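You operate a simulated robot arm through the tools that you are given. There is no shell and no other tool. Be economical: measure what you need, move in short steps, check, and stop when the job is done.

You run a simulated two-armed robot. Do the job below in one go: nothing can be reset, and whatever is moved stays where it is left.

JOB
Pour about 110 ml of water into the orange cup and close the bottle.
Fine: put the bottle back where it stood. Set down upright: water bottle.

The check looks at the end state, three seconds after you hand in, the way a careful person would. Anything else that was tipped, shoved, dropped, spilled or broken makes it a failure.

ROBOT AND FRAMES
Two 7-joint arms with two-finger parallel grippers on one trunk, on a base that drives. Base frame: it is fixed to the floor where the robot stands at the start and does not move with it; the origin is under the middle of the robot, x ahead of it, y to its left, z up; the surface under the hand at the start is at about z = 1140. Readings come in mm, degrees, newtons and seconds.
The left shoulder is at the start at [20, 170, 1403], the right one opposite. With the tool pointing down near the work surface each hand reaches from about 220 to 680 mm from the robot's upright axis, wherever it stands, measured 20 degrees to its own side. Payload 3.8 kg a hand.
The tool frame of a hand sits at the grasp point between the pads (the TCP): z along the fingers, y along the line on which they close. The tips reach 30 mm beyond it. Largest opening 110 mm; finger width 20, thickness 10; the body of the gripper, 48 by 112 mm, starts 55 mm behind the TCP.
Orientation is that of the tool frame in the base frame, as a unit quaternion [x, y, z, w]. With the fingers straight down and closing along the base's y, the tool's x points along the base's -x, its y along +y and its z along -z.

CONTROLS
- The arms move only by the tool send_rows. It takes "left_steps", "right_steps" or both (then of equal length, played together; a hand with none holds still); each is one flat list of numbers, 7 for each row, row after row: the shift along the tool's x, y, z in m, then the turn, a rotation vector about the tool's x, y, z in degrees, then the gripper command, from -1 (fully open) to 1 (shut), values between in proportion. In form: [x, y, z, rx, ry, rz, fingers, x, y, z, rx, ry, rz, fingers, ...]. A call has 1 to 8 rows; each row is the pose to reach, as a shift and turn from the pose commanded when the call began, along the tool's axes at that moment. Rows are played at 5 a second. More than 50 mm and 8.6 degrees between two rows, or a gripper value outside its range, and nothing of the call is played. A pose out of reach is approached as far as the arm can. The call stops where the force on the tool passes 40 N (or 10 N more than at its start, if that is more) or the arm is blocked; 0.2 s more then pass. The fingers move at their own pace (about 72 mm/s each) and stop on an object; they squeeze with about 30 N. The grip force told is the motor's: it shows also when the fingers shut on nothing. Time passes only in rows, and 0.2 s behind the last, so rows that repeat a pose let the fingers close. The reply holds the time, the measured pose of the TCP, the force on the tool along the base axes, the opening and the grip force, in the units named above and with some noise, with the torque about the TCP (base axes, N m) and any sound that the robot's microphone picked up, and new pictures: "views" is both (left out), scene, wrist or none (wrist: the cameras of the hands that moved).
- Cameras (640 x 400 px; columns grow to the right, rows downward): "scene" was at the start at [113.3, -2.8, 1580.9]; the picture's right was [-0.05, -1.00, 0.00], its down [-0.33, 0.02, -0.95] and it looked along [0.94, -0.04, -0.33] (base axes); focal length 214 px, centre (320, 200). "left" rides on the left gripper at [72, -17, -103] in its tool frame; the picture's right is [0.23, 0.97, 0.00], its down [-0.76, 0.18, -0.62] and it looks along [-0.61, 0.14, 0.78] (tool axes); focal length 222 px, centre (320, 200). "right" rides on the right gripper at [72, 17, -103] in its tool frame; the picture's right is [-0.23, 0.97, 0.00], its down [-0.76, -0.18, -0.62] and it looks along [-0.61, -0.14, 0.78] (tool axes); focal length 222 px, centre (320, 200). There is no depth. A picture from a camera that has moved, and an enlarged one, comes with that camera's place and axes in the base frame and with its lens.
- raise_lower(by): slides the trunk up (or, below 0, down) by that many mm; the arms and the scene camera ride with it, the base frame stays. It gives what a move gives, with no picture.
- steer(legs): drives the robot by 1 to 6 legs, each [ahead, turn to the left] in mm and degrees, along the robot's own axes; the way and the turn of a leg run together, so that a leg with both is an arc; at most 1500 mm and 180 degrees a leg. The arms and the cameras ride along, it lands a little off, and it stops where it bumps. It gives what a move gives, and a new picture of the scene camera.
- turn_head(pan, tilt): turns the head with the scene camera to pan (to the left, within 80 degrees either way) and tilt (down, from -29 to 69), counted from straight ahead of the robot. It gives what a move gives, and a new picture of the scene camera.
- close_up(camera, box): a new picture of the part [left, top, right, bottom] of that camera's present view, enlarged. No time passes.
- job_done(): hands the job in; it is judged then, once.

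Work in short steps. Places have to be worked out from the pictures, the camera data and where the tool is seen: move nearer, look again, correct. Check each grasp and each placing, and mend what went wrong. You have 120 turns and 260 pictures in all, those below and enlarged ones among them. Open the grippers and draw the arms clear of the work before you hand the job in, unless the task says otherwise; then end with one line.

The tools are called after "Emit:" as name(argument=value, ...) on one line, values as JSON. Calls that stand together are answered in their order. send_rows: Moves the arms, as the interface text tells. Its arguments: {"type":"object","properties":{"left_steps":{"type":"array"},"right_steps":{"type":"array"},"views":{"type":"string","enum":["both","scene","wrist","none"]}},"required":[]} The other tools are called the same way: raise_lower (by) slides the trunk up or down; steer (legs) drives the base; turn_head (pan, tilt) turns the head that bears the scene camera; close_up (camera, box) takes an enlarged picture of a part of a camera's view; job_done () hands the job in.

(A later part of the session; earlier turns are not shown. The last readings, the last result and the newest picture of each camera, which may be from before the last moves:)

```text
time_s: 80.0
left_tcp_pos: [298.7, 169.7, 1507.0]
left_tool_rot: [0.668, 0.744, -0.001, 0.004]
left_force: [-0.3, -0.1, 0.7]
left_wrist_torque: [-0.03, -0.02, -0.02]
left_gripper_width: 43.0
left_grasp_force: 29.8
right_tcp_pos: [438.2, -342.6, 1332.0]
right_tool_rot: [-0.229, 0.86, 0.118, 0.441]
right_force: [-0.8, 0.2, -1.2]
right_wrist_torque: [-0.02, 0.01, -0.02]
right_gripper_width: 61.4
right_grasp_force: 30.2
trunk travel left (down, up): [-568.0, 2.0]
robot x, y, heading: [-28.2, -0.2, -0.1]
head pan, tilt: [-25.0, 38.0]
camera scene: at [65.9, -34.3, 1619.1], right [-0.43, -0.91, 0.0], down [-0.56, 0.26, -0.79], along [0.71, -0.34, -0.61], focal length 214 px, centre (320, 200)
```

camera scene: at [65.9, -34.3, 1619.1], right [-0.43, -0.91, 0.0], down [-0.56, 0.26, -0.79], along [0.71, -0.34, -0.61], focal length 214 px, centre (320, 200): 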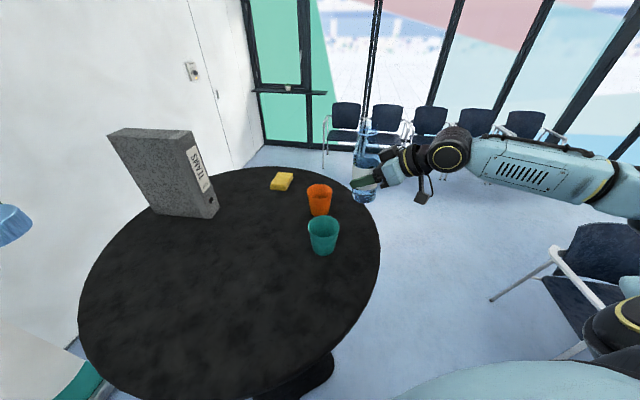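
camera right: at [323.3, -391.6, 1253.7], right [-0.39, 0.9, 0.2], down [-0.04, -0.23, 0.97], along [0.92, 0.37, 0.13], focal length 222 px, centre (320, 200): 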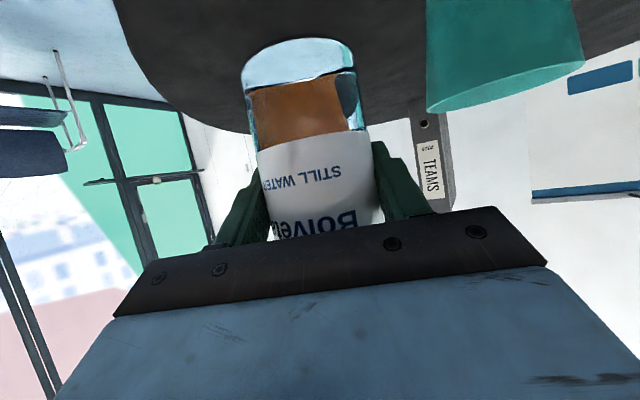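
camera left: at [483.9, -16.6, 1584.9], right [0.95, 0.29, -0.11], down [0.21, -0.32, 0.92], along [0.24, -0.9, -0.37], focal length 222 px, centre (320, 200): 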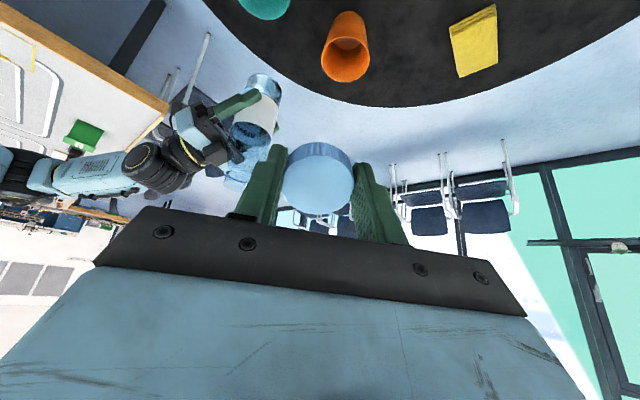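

Level the last 5° and drive back 120 mm.

Emit:
send_rows(right_steps=[0, 0, 0, 0, -2.7, 0, 1, 0, 0, 0, 0, -5.35, 0, 1, 0, 0, 0, 0, -5.35, 0, 1], views="none")

Emit:
steer(legs=[[-120, 0]])

Emit:
turn_head(pan=0, tilt=50)

```text
time_s: 80.8
left_tcp_pos: [300.6, 167.2, 1506.4]
left_tool_rot: [0.669, 0.744, -0.003, 0.004]
left_force: [0.8, -0.3, -0.1]
left_wrist_torque: [0.0, 0.06, 0.0]
left_gripper_width: 43.0
left_grasp_force: 30.1
right_tcp_pos: [441.9, -342.7, 1332.5]
right_tool_rot: [-0.222, 0.839, 0.13, 0.479]
right_force: [-0.1, -0.9, -1.2]
right_wrist_torque: [-0.02, -0.01, 0.0]
right_gripper_width: 61.2
right_grasp_force: 30.1
trunk travel left (down, up): [-568.0, 2.0]
robot x, y, heading: [-28.8, -0.8, -0.2]
head pan, tilt: [-25.0, 38.0]
```

```text
time_s: 82.0
left_tcp_pos: [182.0, 167.0, 1506.1]
left_tool_rot: [0.667, 0.745, -0.002, 0.004]
left_force: [-0.1, 0.9, -0.2]
left_wrist_torque: [-0.03, 0.0, -0.01]
left_gripper_width: 42.9
left_grasp_force: 29.9
right_tcp_pos: [322.3, -342.1, 1330.5]
right_tool_rot: [-0.224, 0.84, 0.13, 0.477]
right_force: [-0.5, -0.1, -2.0]
right_wrist_torque: [0.0, 0.0, 0.01]
right_gripper_width: 61.3
right_grasp_force: 30.1
trunk travel left (down, up): [-568.0, 2.0]
robot x, y, heading: [-152.4, 2.4, -0.2]
head pan, tilt: [-25.0, 38.0]
camera scene: at [-50.7, -35.2, 1618.8], right [-0.42, -0.91, 0.0], down [-0.56, 0.26, -0.79], along [0.71, -0.33, -0.62], focal length 214 px, centre (320, 200)
```

scene: 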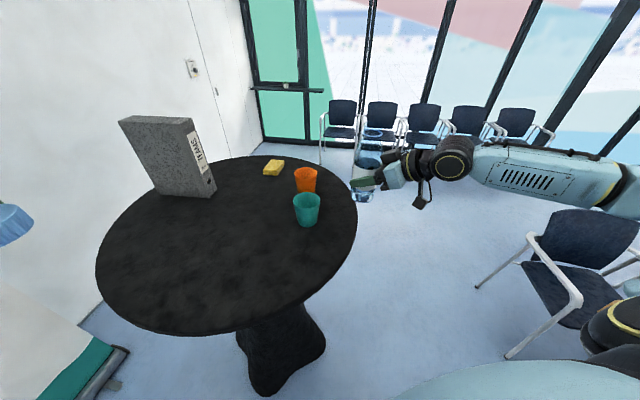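

```text
time_s: 82.9
left_tcp_pos: [180.5, 168.3, 1507.0]
left_tool_rot: [0.668, 0.744, -0.002, 0.004]
left_force: [-1.2, 0.2, 0.3]
left_wrist_torque: [0.0, -0.02, -0.03]
left_gripper_width: 43.0
left_grasp_force: 29.8
right_tcp_pos: [320.6, -342.2, 1331.8]
right_tool_rot: [-0.224, 0.839, 0.131, 0.477]
right_force: [0.0, 0.6, -0.8]
right_wrist_torque: [-0.02, -0.03, 0.0]
right_gripper_width: 61.1
right_grasp_force: 29.7
trunk travel left (down, up): [-568.0, 2.0]
robot x, y, heading: [-150.4, -2.0, -0.1]
head pan, tilt: [0.0, 50.0]
camera scene: at [-52.5, 1.2, 1601.7], right [0.0, -1.0, 0.0], down [-0.77, 0.0, -0.64], along [0.64, 0.0, -0.77], focal length 214 px, centre (320, 200)
```

scene: 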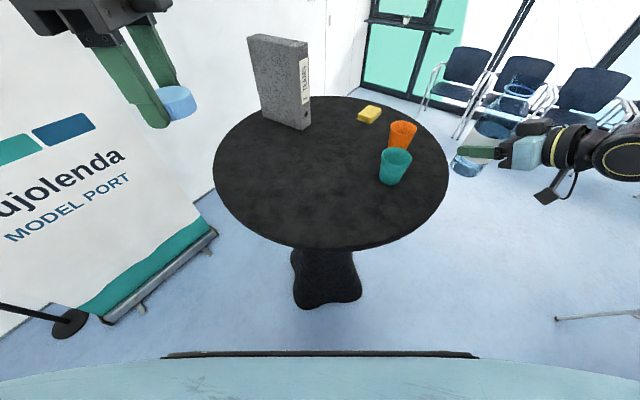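

Carry the bottle back over the original spot at constant height.

Emit:
send_rows(right_steps=[-0.00645, 0.0173, 0.0112, 0, 0, 0, 1, -0.0129, 0.0347, 0.0224, 0, 0, 0, 1, -0.01935, 0.052, 0.0335, 0, 0, 0, 1, -0.0258, 0.0694, 0.0447, 0, 0, 0, 1, -0.03225, 0.0867, 0.0559, 0, 0, 0, 1, -0.0387, 0.104, 0.067, 0, 0, 0, 1, -0.04515, 0.1214, 0.0782, 0, 0, 0, 1, -0.0516, 0.1387, 0.0894, 0, 0, 0, 1], views="none")

Emit:
send_rows(right_steps=[-0.00645, 0.0173, 0.0112, 0, 0, 0, 1, -0.0129, 0.0347, 0.0224, 0, 0, 0, 1, -0.01935, 0.052, 0.0335, 0, 0, 0, 1, -0.0258, 0.0694, 0.0447, 0, 0, 0, 1, -0.03225, 0.0867, 0.0559, 0, 0, 0, 1, -0.0387, 0.104, 0.067, 0, 0, 0, 1, -0.04515, 0.1214, 0.0782, 0, 0, 0, 1, -0.0516, 0.1377, 0.0894, 0, 0, 0, 1], views="scene")

```text
time_s: 84.7
left_tcp_pos: [181.0, 170.2, 1507.6]
left_tool_rot: [0.667, 0.745, -0.003, 0.004]
left_force: [-0.2, -0.7, 0.2]
left_wrist_torque: [0.02, -0.03, -0.01]
left_gripper_width: 42.9
left_grasp_force: 29.5
right_tcp_pos: [341.9, -168.3, 1331.1]
right_tool_rot: [-0.224, 0.839, 0.13, 0.478]
right_force: [0.3, -0.3, -1.5]
right_wrist_torque: [-0.02, -0.01, 0.02]
right_gripper_width: 61.3
right_grasp_force: 30.3
trunk travel left (down, up): [-568.0, 2.0]
robot x, y, heading: [-150.9, 0.4, -0.1]
head pan, tilt: [0.0, 50.0]
```

```text
time_s: 86.5
left_tcp_pos: [180.0, 170.8, 1506.2]
left_tool_rot: [0.668, 0.744, -0.003, 0.004]
left_force: [0.0, -0.6, -0.1]
left_wrist_torque: [-0.05, 0.02, 0.02]
left_gripper_width: 43.2
left_grasp_force: 29.8
right_tcp_pos: [361.5, 1.7, 1330.3]
right_tool_rot: [-0.224, 0.839, 0.13, 0.479]
right_force: [-0.2, -0.6, -0.6]
right_wrist_torque: [0.02, 0.01, -0.03]
right_gripper_width: 61.0
right_grasp_force: 30.2
trunk travel left (down, up): [-568.0, 2.0]
robot x, y, heading: [-151.8, -1.1, 0.2]
head pan, tilt: [0.0, 50.0]
camera scene: at [-52.9, 2.4, 1601.7], right [0.0, -1.0, 0.0], down [-0.77, 0.0, -0.64], along [0.64, 0.0, -0.77], focal length 214 px, centre (320, 200)
```

scene: 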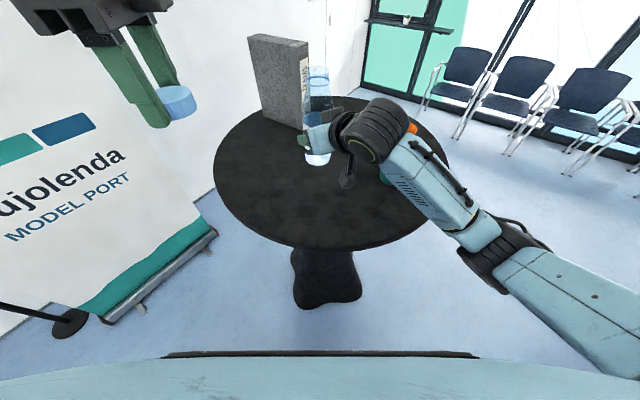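

Lower the trunk back, then set the bottle down slowly.

Emit:
raise_lower(by=-68)

Emit:
send_rows(right_steps=[0.0087, 0, 0.005, 0, 0, 0, 1, 0.0173, 0, 0.01, 0, 0, 0, 1, 0.026, 0, 0.015, 0, 0, 0, 1, 0.0346, 0, 0.02, 0, 0, 0, 1, 0.039, 0, 0.0225, 0, 0, 0, 1, 0.0424, 0, 0.0245, 0, 0, 0, 1, 0.0424, 0, 0.0245, 0, 0, 0, 1], views="none")

Emit:
close_up(camera="scene", box=[270, 70, 380, 190])

```text
time_s: 87.6
left_tcp_pos: [179.9, 169.6, 1438.9]
left_tool_rot: [0.668, 0.744, -0.002, 0.004]
left_force: [0.5, -0.2, -0.2]
left_wrist_torque: [0.01, 0.0, 0.0]
left_gripper_width: 43.1
left_grasp_force: 30.2
right_tcp_pos: [360.1, 0.2, 1263.0]
right_tool_rot: [-0.223, 0.839, 0.13, 0.479]
right_force: [-0.5, 0.1, -1.7]
right_wrist_torque: [-0.02, 0.05, -0.02]
right_gripper_width: 61.3
right_grasp_force: 30.5
trunk travel left (down, up): [-500.0, 70.0]
robot x, y, heading: [-149.2, 0.4, 0.1]
head pan, tilt: [0.0, 50.0]
```

```text
time_s: 89.2
left_tcp_pos: [180.4, 168.9, 1437.5]
left_tool_rot: [0.668, 0.744, -0.002, 0.003]
left_force: [0.6, 0.2, 0.1]
left_wrist_torque: [0.0, 0.0, 0.01]
left_gripper_width: 43.0
left_grasp_force: 29.5
right_tcp_pos: [361.1, 0.6, 1214.6]
right_tool_rot: [-0.223, 0.839, 0.13, 0.478]
right_force: [0.3, 0.5, -1.5]
right_wrist_torque: [-0.01, 0.01, 0.0]
right_gripper_width: 61.4
right_grasp_force: 29.9
trunk travel left (down, up): [-500.0, 70.0]
robot x, y, heading: [-152.3, -2.4, -0.3]
head pan, tilt: [0.0, 50.0]
```

```text
3.33 times, centred on (325, 130) of scene
camera zoom: at [-53.0, 1.3, 1533.7], right [0.0, -1.0, 0.0], down [-0.77, 0.0, -0.64], along [0.64, 0.0, -0.77], focal length 715 px, centre (303, 433)
```

zoom: 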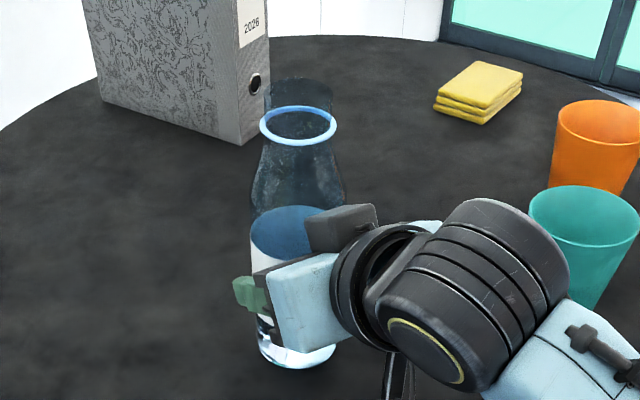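

Last few millimetres to table contact.

Emit:
send_rows(right_steps=[0.0013, 0, 0.00075, 0, 0, 0, 1, 0.0026, 0, 0.0015, 0, 0, 0, 1, 0.0039, 0, 0.00225, 0, 0, 0, 1], views="none")

Emit:
close_up(camera="scene", box=[270, 70, 380, 190])

```text
time_s: 90.0
left_tcp_pos: [181.0, 168.4, 1438.3]
left_tool_rot: [0.668, 0.745, -0.003, 0.004]
left_force: [0.4, 0.0, 0.5]
left_wrist_torque: [0.01, -0.01, 0.02]
left_gripper_width: 43.0
left_grasp_force: 30.3
right_tcp_pos: [361.0, 1.4, 1210.2]
right_tool_rot: [-0.223, 0.839, 0.13, 0.479]
right_force: [-0.2, -0.3, 1.5]
right_wrist_torque: [0.0, -0.02, -0.01]
right_gripper_width: 61.2
right_grasp_force: 30.0
trunk travel left (down, up): [-500.0, 70.0]
robot x, y, heading: [-150.5, 0.1, -0.1]
head pan, tilt: [0.0, 50.0]
```

```text
3.33 times, centred on (325, 130) of scene
camera zoom: at [-53.2, 1.4, 1533.8], right [0.0, -1.0, 0.0], down [-0.77, 0.0, -0.64], along [0.64, 0.0, -0.77], focal length 715 px, centre (303, 433)
```

zoom: 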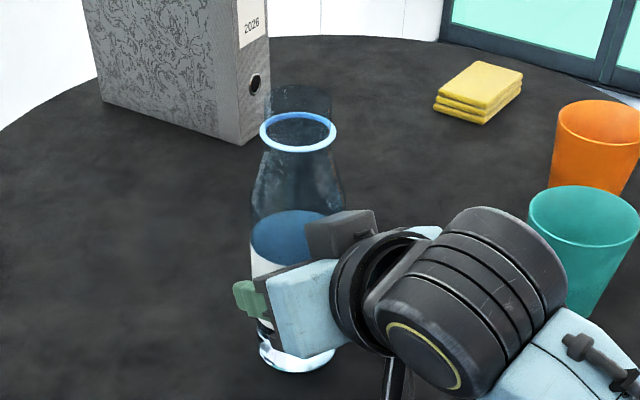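

Bottle is standing on its spot again. I bring the cap back above the mouth.

Emit:
send_rows(left_steps=[-0.0302, 0.0272, 0, 0, 0, 0, 1, -0.0603, 0.0543, 0, 0, 0, 0, 1, -0.0905, 0.0815, 0, 0, 0, 0, 1, -0.1207, 0.1087, 0, 0, 0, 0, 1, -0.1508, 0.1358, 0, 0, 0, 0, 1, -0.181, 0.163, 0, 0, 0, 0, 1, -0.181, 0.163, 0, 0, 0, 0, 1], views="wrist")

Emit:
close_up(camera="scene", box=[270, 30, 370, 130])

```text
time_s: 91.6
left_tcp_pos: [358.9, 7.1, 1440.0]
left_tool_rot: [0.669, 0.744, -0.002, 0.004]
left_force: [-0.7, -0.6, 0.3]
left_wrist_torque: [0.0, -0.01, -0.02]
left_gripper_width: 42.8
left_grasp_force: 30.3
right_tcp_pos: [360.3, 0.7, 1210.1]
right_tool_rot: [-0.223, 0.839, 0.129, 0.48]
right_force: [-0.5, -1.2, 3.9]
right_wrist_torque: [-0.13, 0.06, -0.04]
right_gripper_width: 61.3
right_grasp_force: 29.8
trunk travel left (down, up): [-500.0, 70.0]
robot x, y, heading: [-147.6, -0.4, 0.1]
head pan, tilt: [0.0, 50.0]
camera left: at [333.3, 78.8, 1544.0], right [0.94, 0.33, 0.0], down [0.26, -0.73, 0.63], along [0.21, -0.59, -0.78], focal length 222 px, centre (320, 200)
```

left: 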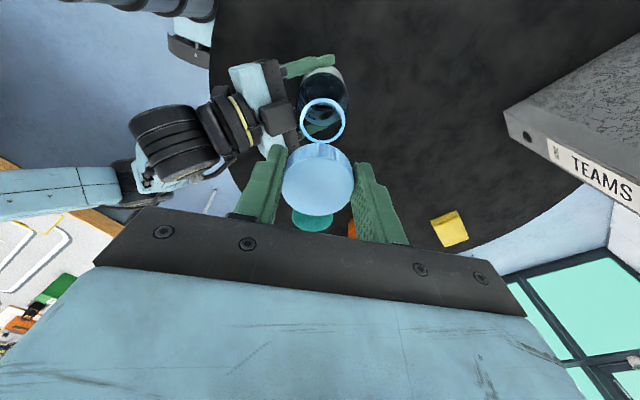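

```text
4.00 times, centred on (320, 80) of scene
camera zoom: at [-53.8, 2.1, 1533.8], right [0.0, -1.0, 0.0], down [-0.77, 0.0, -0.64], along [0.64, 0.0, -0.77], focal length 858 px, centre (320, 680)
```

zoom: 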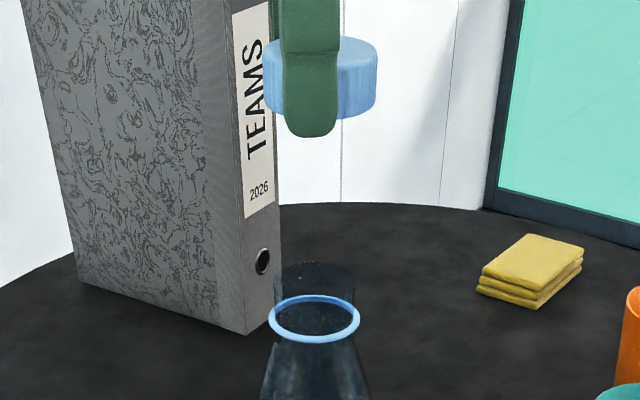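

Emit:
close_up(camera="scene", box=[298, 30, 342, 64])

Emit:
close_up(camera="scene", box=[298, 90, 342, 124])

Emit:
close_up(camera="left", box=[270, 90, 370, 220])

```text
11.76 times, centred on (320, 47) of scene
camera zoom: at [-53.8, 2.1, 1533.8], right [0.0, -1.0, 0.0], down [-0.77, 0.0, -0.64], along [0.64, 0.0, -0.77], focal length 2523 px, centre (320, 2000)
```

zoom: 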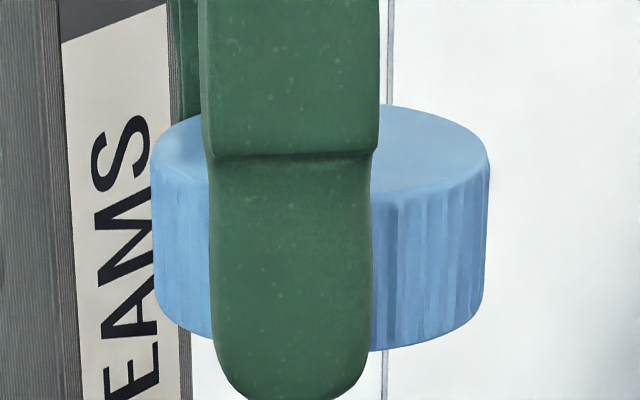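

```text
11.76 times, centred on (320, 107) of scene
camera zoom: at [-53.8, 2.1, 1533.8], right [0.0, -1.0, 0.0], down [-0.77, 0.0, -0.64], along [0.64, 0.0, -0.77], focal length 2523 px, centre (320, 1294)
```

zoom: 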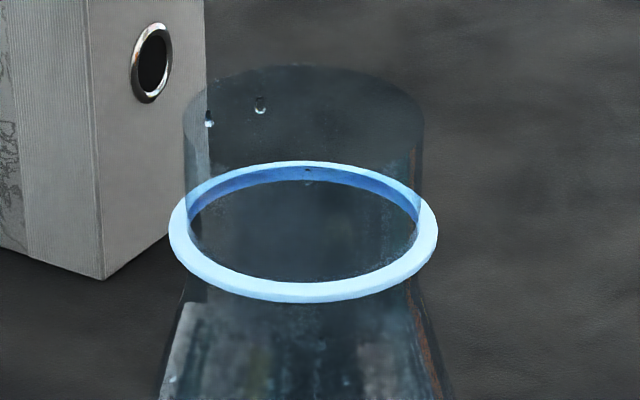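

```text
3.08 times, centred on (320, 155) of left
camera zoom: at [333.3, 78.8, 1544.0], right [0.94, 0.33, 0.0], down [0.26, -0.73, 0.63], along [0.21, -0.59, -0.78], focal length 684 px, centre (320, 338)
```

zoom: 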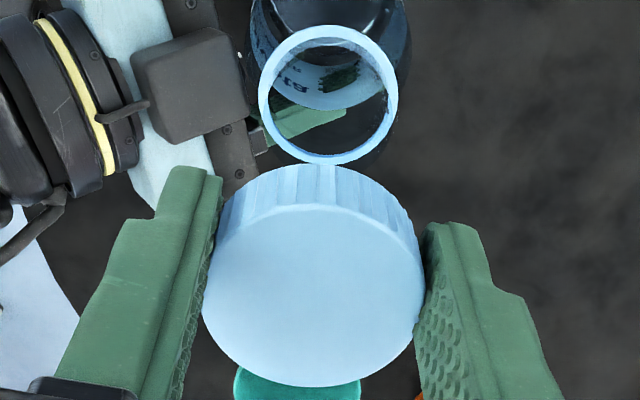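

Comparing cap and neck in both views, the cap needs about +3.3 mm in x and +2.8 mm in y. I correct and descend to just above the neck.

Emit:
send_rows(left_steps=[0.0024, 0.0036, 0.01, 0, 0, 0, 1, 0.0024, 0.0036, 0.035, 0, 0, 0, 1, 0.0024, 0.0036, 0.06, 0, 0, 0, 1, 0.0024, 0.0036, 0.068, 0, 0, 0, 1, 0.0024, 0.0036, 0.068, 0, 0, 0, 1], views="none")

Emit:
close_up(camera="scene", box=[298, 80, 342, 114])

Emit:
close_up(camera="left", box=[270, 90, 370, 220])

```text
time_s: 92.8
left_tcp_pos: [364.6, 8.4, 1371.1]
left_tool_rot: [0.668, 0.744, -0.002, 0.005]
left_force: [-0.2, -0.8, 0.3]
left_wrist_torque: [0.01, 0.03, -0.01]
left_gripper_width: 42.9
left_grasp_force: 30.3
right_tcp_pos: [360.4, 1.1, 1210.5]
right_tool_rot: [-0.223, 0.839, 0.13, 0.479]
right_force: [-0.4, 0.6, 4.2]
right_wrist_torque: [-0.06, 0.05, -0.01]
right_gripper_width: 61.3
right_grasp_force: 30.1
trunk travel left (down, up): [-500.0, 70.0]
robot x, y, heading: [-148.4, -0.6, -0.1]
head pan, tilt: [0.0, 50.0]
```

```text
11.76 times, centred on (320, 97) of scene
camera zoom: at [-53.6, 1.4, 1533.8], right [0.0, -1.0, 0.0], down [-0.77, 0.0, -0.64], along [0.64, 0.0, -0.77], focal length 2523 px, centre (320, 1412)
```

zoom: 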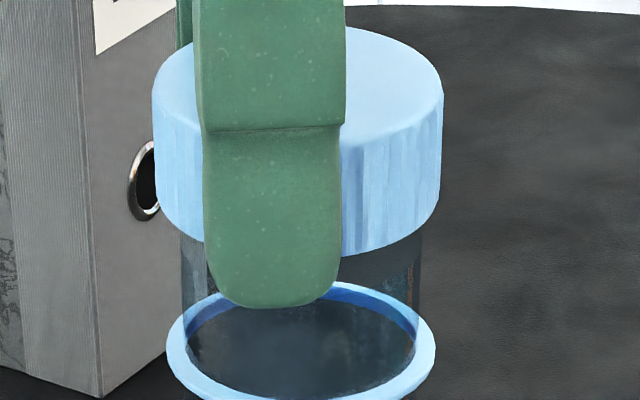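

```text
3.08 times, centred on (320, 155) of left
camera zoom: at [338.9, 81.7, 1474.0], right [0.94, 0.33, 0.0], down [0.26, -0.73, 0.63], along [0.21, -0.6, -0.78], focal length 684 px, centre (320, 338)
```

zoom: 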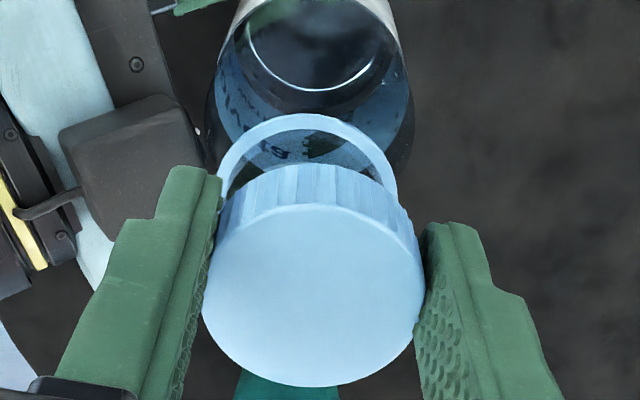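

Nearly aligned. A −1.6 mm x correction, then lower to engage the neck.

Emit:
send_rows(left_steps=[-0.0002, -0.0016, 0.003, 0, 0, 0, 1, -0.0002, -0.0016, 0.007, 0, 0, 0, 1, -0.0002, -0.0016, 0.011, 0, 0, 0, 1, -0.0002, -0.0016, 0.012, 0, 0, 0, 1], views="none")

Emit:
close_up(camera="scene", box=[298, 80, 342, 114])

Emit:
close_up(camera="left", box=[270, 90, 370, 220])

```text
time_s: 93.8
left_tcp_pos: [362.8, 8.1, 1360.6]
left_tool_rot: [0.668, 0.744, -0.002, 0.004]
left_force: [-1.9, 1.9, 1.4]
left_wrist_torque: [0.03, 0.08, -0.01]
left_gripper_width: 43.0
left_grasp_force: 29.9
right_tcp_pos: [360.3, 0.5, 1209.4]
right_tool_rot: [-0.223, 0.839, 0.13, 0.479]
right_force: [2.8, -0.2, 4.2]
right_wrist_torque: [0.06, 0.33, -0.01]
right_gripper_width: 61.2
right_grasp_force: 29.9
trunk travel left (down, up): [-500.0, 70.0]
robot x, y, heading: [-149.7, 1.6, -0.2]
head pan, tilt: [0.0, 50.0]
```

```text
11.76 times, centred on (320, 97) of scene
camera zoom: at [-53.7, 1.6, 1533.8], right [0.0, -1.0, 0.0], down [-0.77, 0.0, -0.64], along [0.64, 0.0, -0.77], focal length 2523 px, centre (320, 1412)
```

zoom: 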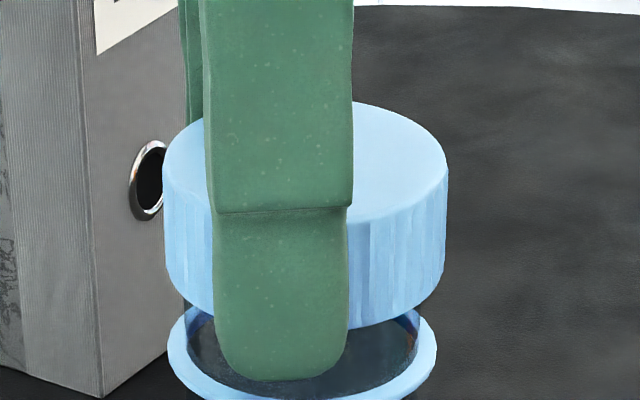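

```text
3.08 times, centred on (320, 155) of left
camera zoom: at [337.7, 80.7, 1462.7], right [0.94, 0.33, 0.0], down [0.26, -0.73, 0.63], along [0.21, -0.6, -0.78], focal length 684 px, centre (320, 338)
```

zoom: 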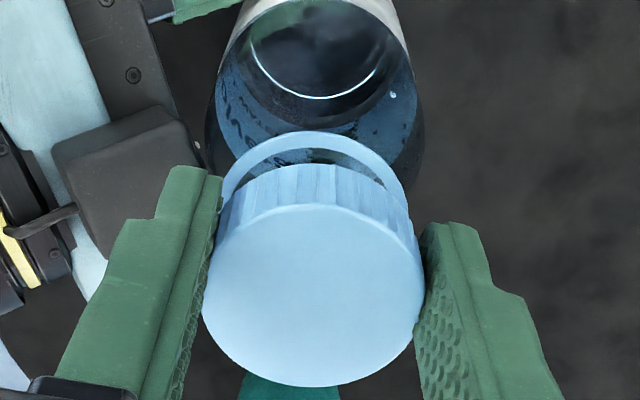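

Aligned and in light contact. I press down about 3 mm, then start screwing clockwise with the circular compensation.

Emit:
send_rows(left_steps=[0, 0, 0.0015, 0, 0, 0, 1, 0, 0, 0.003, 0, 0, 0, 1, 0, 0, 0.003, 0, 0, 0, 1], views="none")

```text
time_s: 94.6
left_tcp_pos: [364.1, 8.5, 1355.6]
left_tool_rot: [0.668, 0.744, -0.002, 0.005]
left_force: [-2.4, 0.2, 1.0]
left_wrist_torque: [-0.01, 0.06, 0.0]
left_gripper_width: 43.1
left_grasp_force: 30.2
right_tcp_pos: [360.7, 1.0, 1209.9]
right_tool_rot: [-0.223, 0.839, 0.13, 0.479]
right_force: [2.7, -0.5, 3.5]
right_wrist_torque: [0.09, 0.37, 0.01]
right_gripper_width: 61.1
right_grasp_force: 30.5
trunk travel left (down, up): [-500.0, 70.0]
robot x, y, heading: [-148.9, -3.0, -0.1]
head pan, tilt: [0.0, 50.0]
```

Emit:
send_rows(left_steps=[0, 0.00045, 0.0004, 0, 0, 8, 1, -0.0001, 0.0009, 0.0006, 0, 0, 16, 1, -0.0003, 0.0013, 0.0008, 0, 0, 24, 1, -0.0005, 0.0017, 0.001, 0, 0, 32, 1, -0.0008, 0.0021, 0.0012, 0, 0, 40, 1, -0.0011, 0.0024, 0.0014, 0, 0, 48, 1, -0.0014, 0.0027, 0.0016, 0, 0, 56, 1, -0.0018, 0.0029, 0.0018, 0, 0, 64, 1], views="none")

Emit:
close_up(camera="scene", box=[298, 80, 342, 114])

```text
time_s: 96.4
left_tcp_pos: [367.5, 7.6, 1355.3]
left_tool_rot: [0.961, 0.277, 0.0, 0.006]
left_force: [8.6, -0.2, 0.1]
left_wrist_torque: [-0.02, -0.2, 0.11]
left_gripper_width: 43.0
left_grasp_force: 30.0
right_tcp_pos: [359.4, 1.1, 1209.6]
right_tool_rot: [-0.224, 0.839, 0.131, 0.479]
right_force: [-8.5, -0.9, 4.9]
right_wrist_torque: [-0.24, -1.0, -0.08]
right_gripper_width: 61.4
right_grasp_force: 30.3
trunk travel left (down, up): [-500.0, 70.0]
robot x, y, heading: [-151.0, -2.4, -0.2]
head pan, tilt: [0.0, 50.0]
```

```text
11.76 times, centred on (320, 97) of scene
camera zoom: at [-53.5, 1.1, 1533.8], right [0.0, -1.0, 0.0], down [-0.77, 0.0, -0.64], along [0.64, 0.0, -0.77], focal length 2523 px, centre (320, 1412)
```

zoom: 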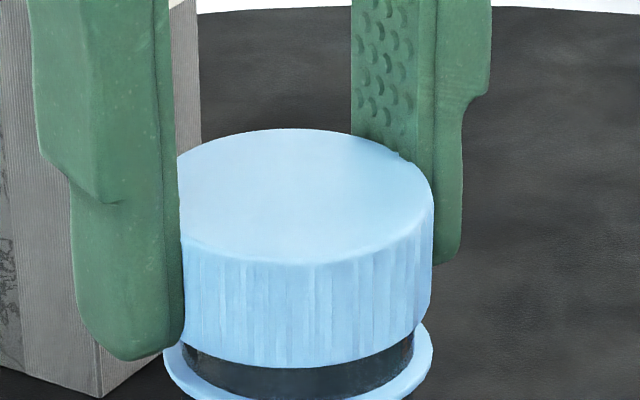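

Torque shows the thread engaging. I continue 64° with a lateral relief.

Emit:
send_rows(left_steps=[0.0013, 0.0012, 0.0002, 0, 0, 8, 1, 0.0012, 0.0017, 0.0004, 0, 0, 16, 1, 0.001, 0.0021, 0.0006, 0, 0, 24, 1, 0.0008, 0.0025, 0.0008, 0, 0, 32, 1, 0.0005, 0.0029, 0.001, 0, 0, 40, 1, 0.0002, 0.0032, 0.0012, 0, 0, 48, 1, -0.0001, 0.0035, 0.0013, 0, 0, 56, 1, -0.0005, 0.0037, 0.0014, 0, 0, 64, 1], views="none")

Emit:
close_up(camera="scene", box=[298, 80, 342, 114])

```text
time_s: 98.2
left_tcp_pos: [366.7, 3.2, 1353.5]
left_tool_rot: [0.961, -0.277, 0.003, 0.005]
left_force: [3.6, -11.0, 2.7]
left_wrist_torque: [-0.29, 0.02, 0.19]
left_gripper_width: 43.1
left_grasp_force: 30.2
right_tcp_pos: [359.2, 2.2, 1210.3]
right_tool_rot: [-0.224, 0.838, 0.131, 0.479]
right_force: [-4.4, 13.3, 1.7]
right_wrist_torque: [-1.28, -0.21, -0.15]
right_gripper_width: 61.4
right_grasp_force: 29.8
trunk travel left (down, up): [-500.0, 70.0]
robot x, y, heading: [-147.2, 3.7, -0.2]
head pan, tilt: [0.0, 50.0]
```

```text
11.76 times, centred on (320, 97) of scene
camera zoom: at [-53.7, 1.6, 1533.8], right [0.0, -1.0, 0.0], down [-0.77, 0.0, -0.64], along [0.64, 0.0, -0.77], focal length 2523 px, centre (320, 1412)
```

zoom: 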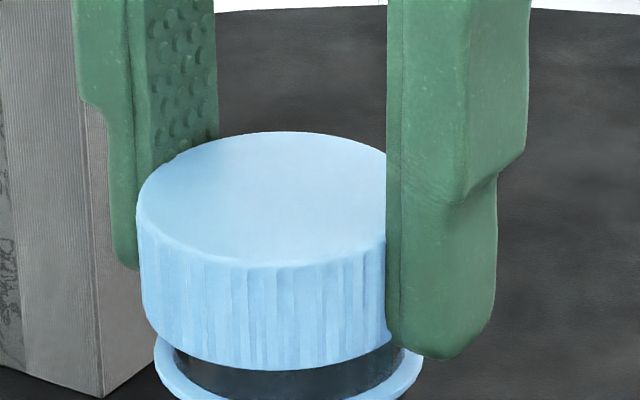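

The bottle leans slightly again, so I relieve −3 mm in y and keep screwing.

Emit:
send_rows(left_steps=[0.0024, 0.002, 0.0002, 0, 0, 0, 1, 0.0023, 0.0029, 0.0005, 0, 0, 8, 1, 0.0022, 0.0033, 0.0007, 0, 0, 16, 1, 0.002, 0.0037, 0.0009, 0, 0, 24, 1, 0.0018, 0.0041, 0.0011, 0, 0, 32, 1, 0.0016, 0.0044, 0.0013, 0, 0, 40, 1, 0.0013, 0.0047, 0.0015, 0, 0, 48, 1, 0.001, 0.0049, 0.0017, 0, 0, 56, 1], views="none")

Emit:
close_up(camera="scene", box=[298, 80, 342, 114])

```text
time_s: 100.0
left_tcp_pos: [367.2, -2.6, 1352.5]
left_tool_rot: [0.719, -0.695, 0.004, 0.002]
left_force: [-9.3, -0.6, 0.8]
left_wrist_torque: [0.44, 0.68, 0.05]
left_gripper_width: 42.7
left_grasp_force: 29.7
right_tcp_pos: [360.8, 0.2, 1209.3]
right_tool_rot: [-0.223, 0.839, 0.13, 0.478]
right_force: [9.0, -0.5, -0.5]
right_wrist_torque: [-0.55, 0.48, -0.03]
right_gripper_width: 61.4
right_grasp_force: 30.1
trunk travel left (down, up): [-500.0, 70.0]
robot x, y, heading: [-148.3, -1.4, -0.1]
head pan, tilt: [0.0, 50.0]
```

```text
11.76 times, centred on (320, 97) of scene
camera zoom: at [-53.1, 1.2, 1533.7], right [0.0, -1.0, 0.0], down [-0.77, 0.0, -0.64], along [0.64, 0.0, -0.77], focal length 2523 px, centre (320, 1412)
```

zoom: 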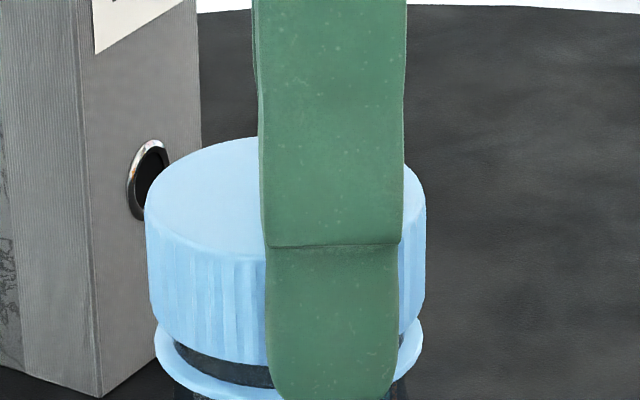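

The finger has crept about 8 mm off the cap's centre, so I release, re-centre, and re-grip before finishing the turn.

Emit:
send_rows(left_steps=[0, 0, 0, 0, 0, 0, -0.2, 0, 0, 0, 0, 0, 0, -0.2, -0.004, 0.0014, 0, 0, 0, 0, -0.2, -0.0077, 0.0027, 0, 0, 0, 0, -0.2, -0.0077, 0.0027, 0, 0, 0, 0, -0.2], views="none")

Emit:
close_up(camera="scene", box=[290, 70, 350, 114])

Emit:
close_up(camera="left", box=[250, 80, 390, 260])

```text
time_s: 101.2
left_tcp_pos: [363.0, 4.7, 1352.0]
left_tool_rot: [0.72, -0.694, 0.005, 0.001]
left_force: [-0.1, 0.6, -0.7]
left_wrist_torque: [-0.02, -0.03, 0.0]
left_gripper_width: 65.7
left_grasp_force: 0.2
right_tcp_pos: [360.0, 1.6, 1209.8]
right_tool_rot: [-0.223, 0.84, 0.13, 0.478]
right_force: [-0.6, -0.2, -0.7]
right_wrist_torque: [0.03, 0.02, 0.01]
right_gripper_width: 61.3
right_grasp_force: 30.3
trunk travel left (down, up): [-500.0, 70.0]
robot x, y, heading: [-155.6, -1.8, -0.4]
head pan, tilt: [0.0, 50.0]
```

```text
9.09 times, centred on (320, 92) of scene
camera zoom: at [-53.0, 1.2, 1533.7], right [0.0, -1.0, 0.0], down [-0.77, 0.0, -0.64], along [0.64, 0.0, -0.77], focal length 1950 px, centre (320, 1182)
```

zoom: 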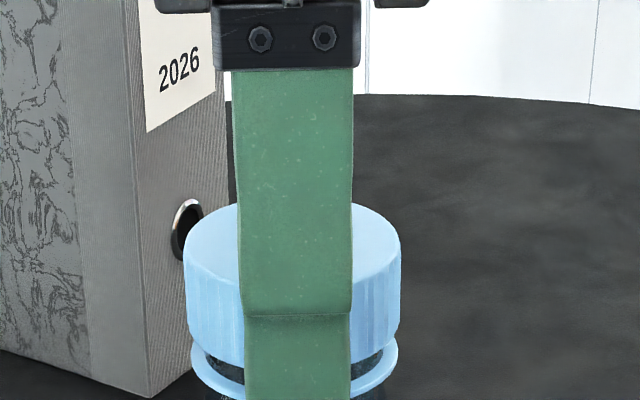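

```text
2.22 times, centred on (320, 170) of left
camera zoom: at [382.2, -64.6, 1457.8], right [-0.96, -0.26, 0.0], down [-0.21, 0.76, 0.62], along [-0.16, 0.59, -0.79], focal length 494 px, centre (320, 267)
```

zoom: 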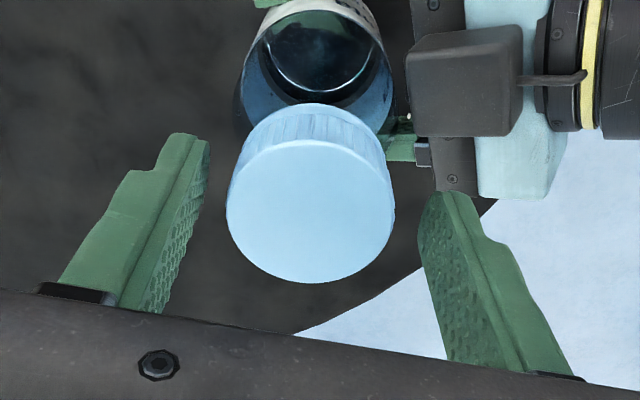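

Well centred now. Close (2 mm x tweak) and continue clockwise 64°.

Emit:
send_rows(left_steps=[0, -0.002, 0, 0, 0, 0, -0.2, 0, -0.002, 0, 0, 0, 0, 1, 0, -0.002, 0, 0, 0, 0, 1, 0, -0.002, 0, 0, 0, 0, 1, 0, -0.002, 0, 0, 0, 0, 1], views="none")

Emit:
send_rows(left_steps=[0, 0, 0.0001, 0, 0, 8, 1, 0, 0, 0.0002, 0, 0, 16, 1, 0, 0, 0.0004, 0, 0, 24, 1, 0, 0, 0.0006, 0, 0, 32, 1, 0, 0, 0.0007, 0, 0, 40, 1, 0, 0, 0.0009, 0, 0, 48, 1, 0, 0, 0.001, 0, 0, 56, 1, 0, 0, 0.0012, 0, 0, 64, 1], views="none")

Emit:
close_up(camera="scene", box=[290, 70, 350, 114])

```text
time_s: 102.4
left_tcp_pos: [365.2, 6.3, 1352.5]
left_tool_rot: [0.721, -0.693, 0.004, 0.003]
left_force: [9.3, 0.7, -0.4]
left_wrist_torque: [0.09, -0.18, -0.02]
left_gripper_width: 43.0
left_grasp_force: 30.3
right_tcp_pos: [359.8, 1.7, 1209.7]
right_tool_rot: [-0.224, 0.839, 0.131, 0.479]
right_force: [-8.0, 0.5, -1.3]
right_wrist_torque: [-0.02, -1.03, 0.03]
right_gripper_width: 61.1
right_grasp_force: 29.9
trunk travel left (down, up): [-500.0, 70.0]
robot x, y, heading: [-147.6, 1.1, 0.0]
head pan, tilt: [0.0, 50.0]
```

```text
time_s: 104.2
left_tcp_pos: [366.1, 5.6, 1351.8]
left_tool_rot: [-0.241, 0.97, -0.005, 0.001]
left_force: [7.2, -8.0, 4.2]
left_wrist_torque: [-0.48, 0.1, 0.01]
left_gripper_width: 43.0
left_grasp_force: 29.7
right_tcp_pos: [359.8, 0.8, 1210.3]
right_tool_rot: [-0.224, 0.839, 0.13, 0.478]
right_force: [-6.9, 9.4, -4.1]
right_wrist_torque: [-0.68, -1.0, 0.09]
right_gripper_width: 61.2
right_grasp_force: 30.0
trunk travel left (down, up): [-500.0, 70.0]
robot x, y, heading: [-154.3, -1.8, -0.3]
head pan, tilt: [0.0, 50.0]
```

```text
9.09 times, centred on (320, 92) of scene
camera zoom: at [-53.2, 1.4, 1533.8], right [0.0, -1.0, 0.0], down [-0.77, 0.0, -0.64], along [0.64, 0.0, -0.77], focal length 1950 px, centre (320, 1182)
```

zoom: 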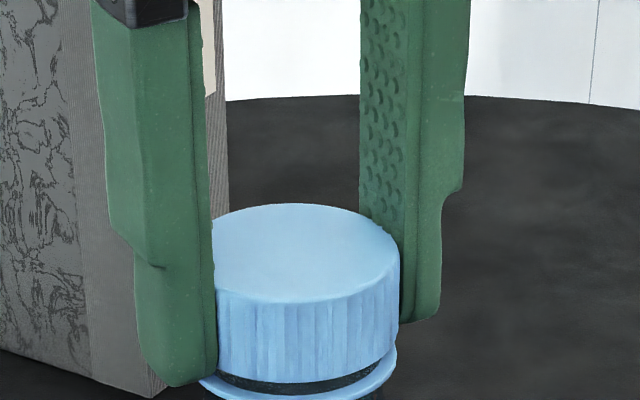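

Turning on: another 60°, with relief.

Emit:
send_rows(left_steps=[-0.0008, -0.0027, 0, 0, 0, 0, 1, -0.0008, -0.0027, 0.0002, 0, 0, 8, 1, -0.0008, -0.0027, 0.0004, 0, 0, 16, 1, -0.0008, -0.0027, 0.0006, 0, 0, 24, 1, -0.0008, -0.0027, 0.0008, 0, 0, 32, 1, -0.0008, -0.0027, 0.001, 0, 0, 40, 1, -0.0008, -0.0027, 0.0011, 0, 0, 48, 1, -0.0008, -0.0027, 0.0012, 0, 0, 56, 1], views="none")

Emit:
close_up(camera="scene", box=[290, 70, 350, 114])

```text
time_s: 106.0
left_tcp_pos: [368.3, 3.8, 1349.9]
left_tool_rot: [0.242, 0.97, -0.004, 0.002]
left_force: [-11.6, -4.2, 10.0]
left_wrist_torque: [-0.13, 0.74, -0.02]
left_gripper_width: 43.4
left_grasp_force: 29.5
right_tcp_pos: [360.5, -0.3, 1209.1]
right_tool_rot: [-0.222, 0.839, 0.129, 0.479]
right_force: [14.3, 1.4, -4.5]
right_wrist_torque: [-0.39, 0.59, -0.07]
right_gripper_width: 61.5
right_grasp_force: 30.0
trunk travel left (down, up): [-500.0, 70.0]
robot x, y, heading: [-150.7, 0.9, -0.2]
head pan, tilt: [0.0, 50.0]
```

```text
9.09 times, centred on (320, 92) of scene
camera zoom: at [-53.1, 1.0, 1533.8], right [0.0, -1.0, 0.0], down [-0.77, 0.0, -0.64], along [0.64, 0.0, -0.77], focal length 1950 px, centre (320, 1182)
```

zoom: 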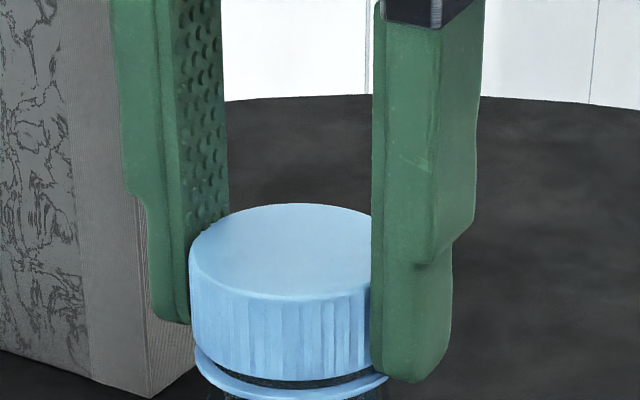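

A small gap remains. I release, rotate back about 104° open, re-grip and tighten.

Emit:
send_rows(left_steps=[0, 0, 0, 0, 0, 0, -0.2, 0.0019, 0, 0, 0, 0, 0, -0.2, 0.0019, 0, 0, 0, 0, -8, -0.2, 0.0019, 0, 0, 0, 0, -16, -0.2, 0.0019, 0, 0, 0, 0, -24, -0.2, 0.0019, 0, 0, 0, 0, -32, -0.2, 0.0019, 0, 0, 0, 0, -40, -0.2, 0.0019, 0, 0, 0, 0, -48, -0.2], views="none")

Emit:
send_rows(left_steps=[0, 0, 0, 0, 0, -8, -0.2, 0, 0, 0, 0, 0, -16, -0.2, 0, 0, 0, 0, 0, -24, -0.2, 0, 0, 0, 0, 0, -32, -0.2, 0, 0, 0, 0, 0, -40, -0.2, 0, 0, 0, 0, 0, -48, -0.2, 0, 0, 0, 0, 0, -56, -0.2, 0, 0, 0, 0, 0, -56, -0.2], views="none")

Emit:
close_up(camera="scene", box=[290, 70, 350, 114])

Emit:
close_up(camera="left", box=[250, 80, 390, 260])

```text
time_s: 107.8
left_tcp_pos: [366.3, 4.1, 1349.4]
left_tool_rot: [-0.176, 0.984, -0.006, 0.0]
left_force: [-0.2, 1.1, -0.7]
left_wrist_torque: [-0.01, -0.04, -0.03]
left_gripper_width: 66.0
left_grasp_force: 0.0
right_tcp_pos: [360.5, 1.3, 1210.4]
right_tool_rot: [-0.224, 0.839, 0.131, 0.478]
right_force: [-0.4, 0.2, -0.6]
right_wrist_torque: [0.04, -0.04, 0.02]
right_gripper_width: 61.1
right_grasp_force: 29.8
trunk travel left (down, up): [-500.0, 70.0]
robot x, y, heading: [-152.5, -1.7, -0.1]
head pan, tilt: [0.0, 50.0]
```

```text
time_s: 109.6
left_tcp_pos: [366.2, 3.4, 1349.8]
left_tool_rot: [-0.618, 0.786, -0.005, -0.002]
left_force: [-0.4, 0.6, -0.2]
left_wrist_torque: [0.0, 0.03, -0.03]
left_gripper_width: 65.8
left_grasp_force: 0.0
right_tcp_pos: [360.3, 1.1, 1209.4]
right_tool_rot: [-0.223, 0.839, 0.13, 0.479]
right_force: [0.6, -1.0, -0.7]
right_wrist_torque: [0.01, -0.03, -0.01]
right_gripper_width: 61.3
right_grasp_force: 30.2
trunk travel left (down, up): [-500.0, 70.0]
robot x, y, heading: [-154.8, -3.1, -0.2]
head pan, tilt: [0.0, 50.0]
```

```text
9.09 times, centred on (320, 92) of scene
camera zoom: at [-53.1, 1.3, 1533.7], right [0.0, -1.0, 0.0], down [-0.77, 0.0, -0.64], along [0.64, 0.0, -0.77], focal length 1950 px, centre (320, 1182)
```

zoom: 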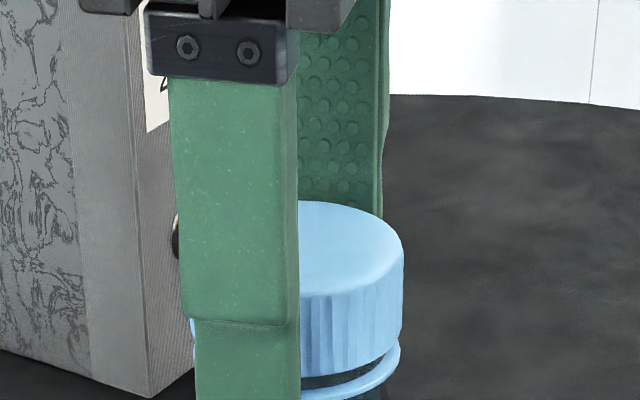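

```text
2.22 times, centred on (320, 170) of left
camera zoom: at [364.2, -67.7, 1454.6], right [-1.0, 0.01, 0.0], down [0.01, 0.79, 0.62], along [0.01, 0.62, -0.79], focal length 494 px, centre (320, 267)
```

zoom: 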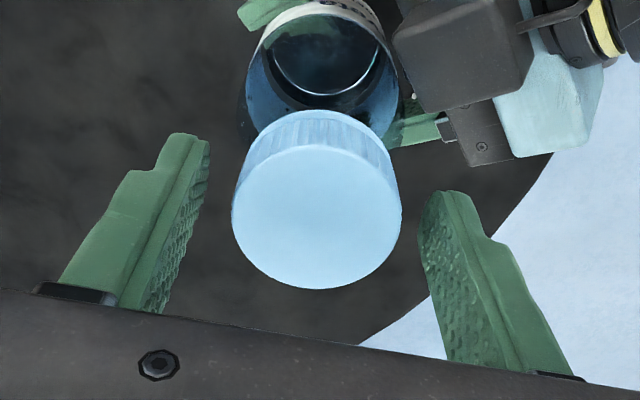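

Cap centred. Close and turn clockwise, with slight down-feed.

Emit:
send_rows(left_steps=[0, 0, 0, 0, 0, 0, 1, 0, 0, 0, 0, 0, 0, 1, 0, 0, 0, 0, 0, 0, 1, 0, 0, 0.0002, 0, 0, 8, 1, 0, 0, 0.0004, 0, 0, 16, 1, 0, 0, 0.0005, 0, 0, 24, 1, 0, 0, 0.0007, 0, 0, 32, 1, 0, 0, 0.0008, 0, 0, 40, 1], views="none")

Emit:
close_up(camera="scene", box=[290, 70, 350, 114])

```text
time_s: 111.4
left_tcp_pos: [365.5, 4.2, 1348.6]
left_tool_rot: [-0.309, 0.951, -0.005, 0.001]
left_force: [6.1, -3.4, -0.1]
left_wrist_torque: [-0.46, 0.15, 0.04]
left_gripper_width: 43.0
left_grasp_force: 29.6
right_tcp_pos: [361.5, 0.2, 1208.8]
right_tool_rot: [-0.222, 0.839, 0.129, 0.479]
right_force: [-5.6, 3.8, -1.0]
right_wrist_torque: [-0.05, -0.96, 0.02]
right_gripper_width: 61.5
right_grasp_force: 30.1
trunk travel left (down, up): [-500.0, 70.0]
robot x, y, heading: [-148.8, 1.1, -0.1]
head pan, tilt: [0.0, 50.0]
```

```text
9.09 times, centred on (320, 92) of scene
camera zoom: at [-53.1, 1.4, 1533.7], right [0.0, -1.0, 0.0], down [-0.77, 0.0, -0.64], along [0.64, 0.0, -0.77], focal length 1950 px, centre (320, 1182)
```

zoom: 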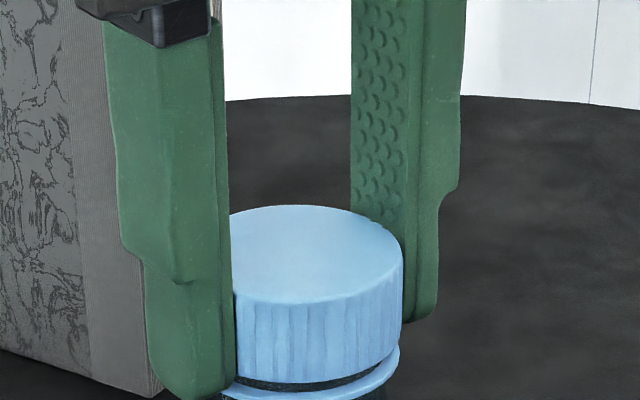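

Emit:
send_rows(left_steps=[-0.0003, -0.0012, 0.0002, 0, 0, 8, 1, -0.0003, -0.0012, 0.0004, 0, 0, 16, 1, -0.0003, -0.0012, 0.0005, 0, 0, 24, 1, -0.0003, -0.0012, 0.0007, 0, 0, 32, 1, -0.0003, -0.0012, 0.0008, 0, 0, 40, 1, -0.0003, -0.0012, 0.001, 0, 0, 48, 1, -0.0003, -0.0012, 0.0011, 0, 0, 56, 1, -0.0003, -0.0012, 0.0012, 0, 0, 64, 1], views="none")

Emit:
close_up(camera="scene", box=[290, 70, 350, 114])

```text
time_s: 113.2
left_tcp_pos: [366.6, 5.2, 1346.6]
left_tool_rot: [0.24, 0.971, -0.004, 0.004]
left_force: [-0.2, -6.0, 4.6]
left_wrist_torque: [-0.18, 0.01, 0.75]
left_gripper_width: 43.8
left_grasp_force: 29.9
right_tcp_pos: [358.5, 0.7, 1209.3]
right_tool_rot: [-0.223, 0.839, 0.129, 0.479]
right_force: [1.6, 5.4, -1.1]
right_wrist_torque: [-0.74, -0.16, -0.73]
right_gripper_width: 61.2
right_grasp_force: 30.4
trunk travel left (down, up): [-500.0, 70.0]
robot x, y, heading: [-150.5, 1.1, -0.2]
head pan, tilt: [0.0, 50.0]
```

```text
9.09 times, centred on (320, 92) of scene
camera zoom: at [-53.2, 1.0, 1533.8], right [0.0, -1.0, 0.0], down [-0.77, 0.0, -0.64], along [0.64, 0.0, -0.77], focal length 1950 px, centre (320, 1182)
```

zoom: 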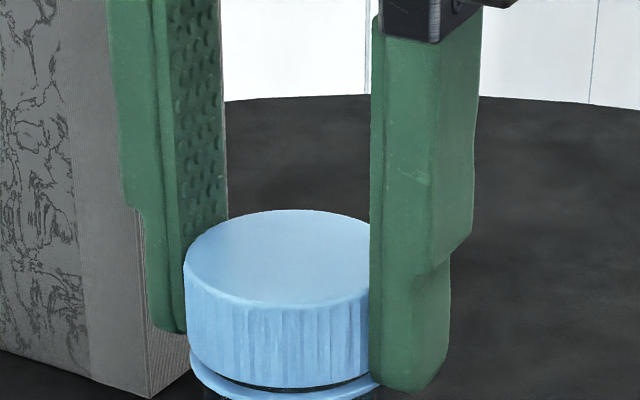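

Torque rose to 0.75 N·m and the gap is closed, so the cap is tight. Release the cap and raise the left hand.

Emit:
send_rows(left_steps=[0, 0, 0, 0, 0, 0, 0, 0, 0, 0, 0, 0, 0, -0.3, 0, 0, 0, 0, 0, 0, -0.3, 0, 0, -0.03, 0, 0, 0, -0.3, 0, 0, -0.07, 0, 0, 0, -0.3, 0, 0, -0.11, 0, 0, 0, -0.3], views="scene")

Emit:
close_up(camera="scene", box=[270, 80, 380, 190])

```text
time_s: 114.6
left_tcp_pos: [366.4, 5.7, 1458.2]
left_tool_rot: [0.242, 0.97, -0.004, 0.002]
left_force: [-0.3, 0.4, 0.6]
left_wrist_torque: [0.03, -0.06, -0.01]
left_gripper_width: 71.5
left_grasp_force: 0.0
right_tcp_pos: [358.9, 0.8, 1209.5]
right_tool_rot: [-0.224, 0.839, 0.13, 0.478]
right_force: [-0.4, 0.4, -1.9]
right_wrist_torque: [0.01, 0.02, 0.02]
right_gripper_width: 61.4
right_grasp_force: 30.0
trunk travel left (down, up): [-500.0, 70.0]
robot x, y, heading: [-152.0, 0.6, -0.0]
head pan, tilt: [0.0, 50.0]
camera scene: at [-53.9, 0.5, 1533.8], right [0.0, -1.0, 0.0], down [-0.77, 0.0, -0.64], along [0.64, 0.0, -0.77], focal length 214 px, centre (320, 200)
```

scene: 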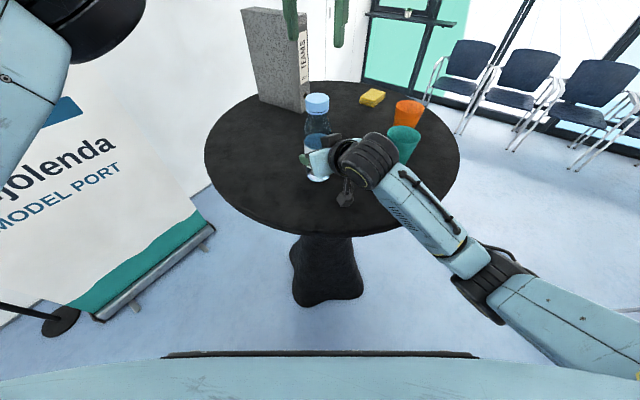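

```text
3.64 times, centred on (325, 135) of scene
camera zoom: at [-53.9, 0.5, 1533.8], right [0.0, -1.0, 0.0], down [-0.77, 0.0, -0.64], along [0.64, 0.0, -0.77], focal length 780 px, centre (302, 436)
```

zoom: 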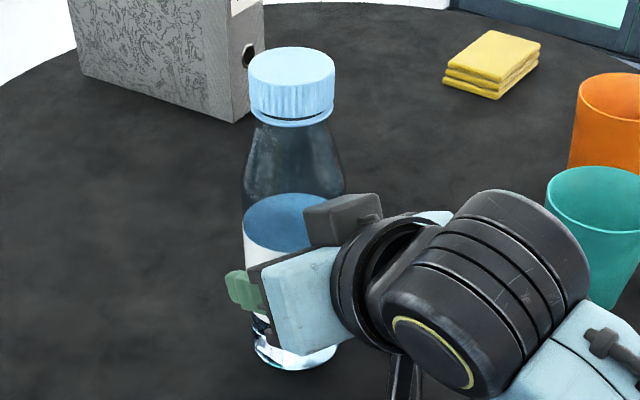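

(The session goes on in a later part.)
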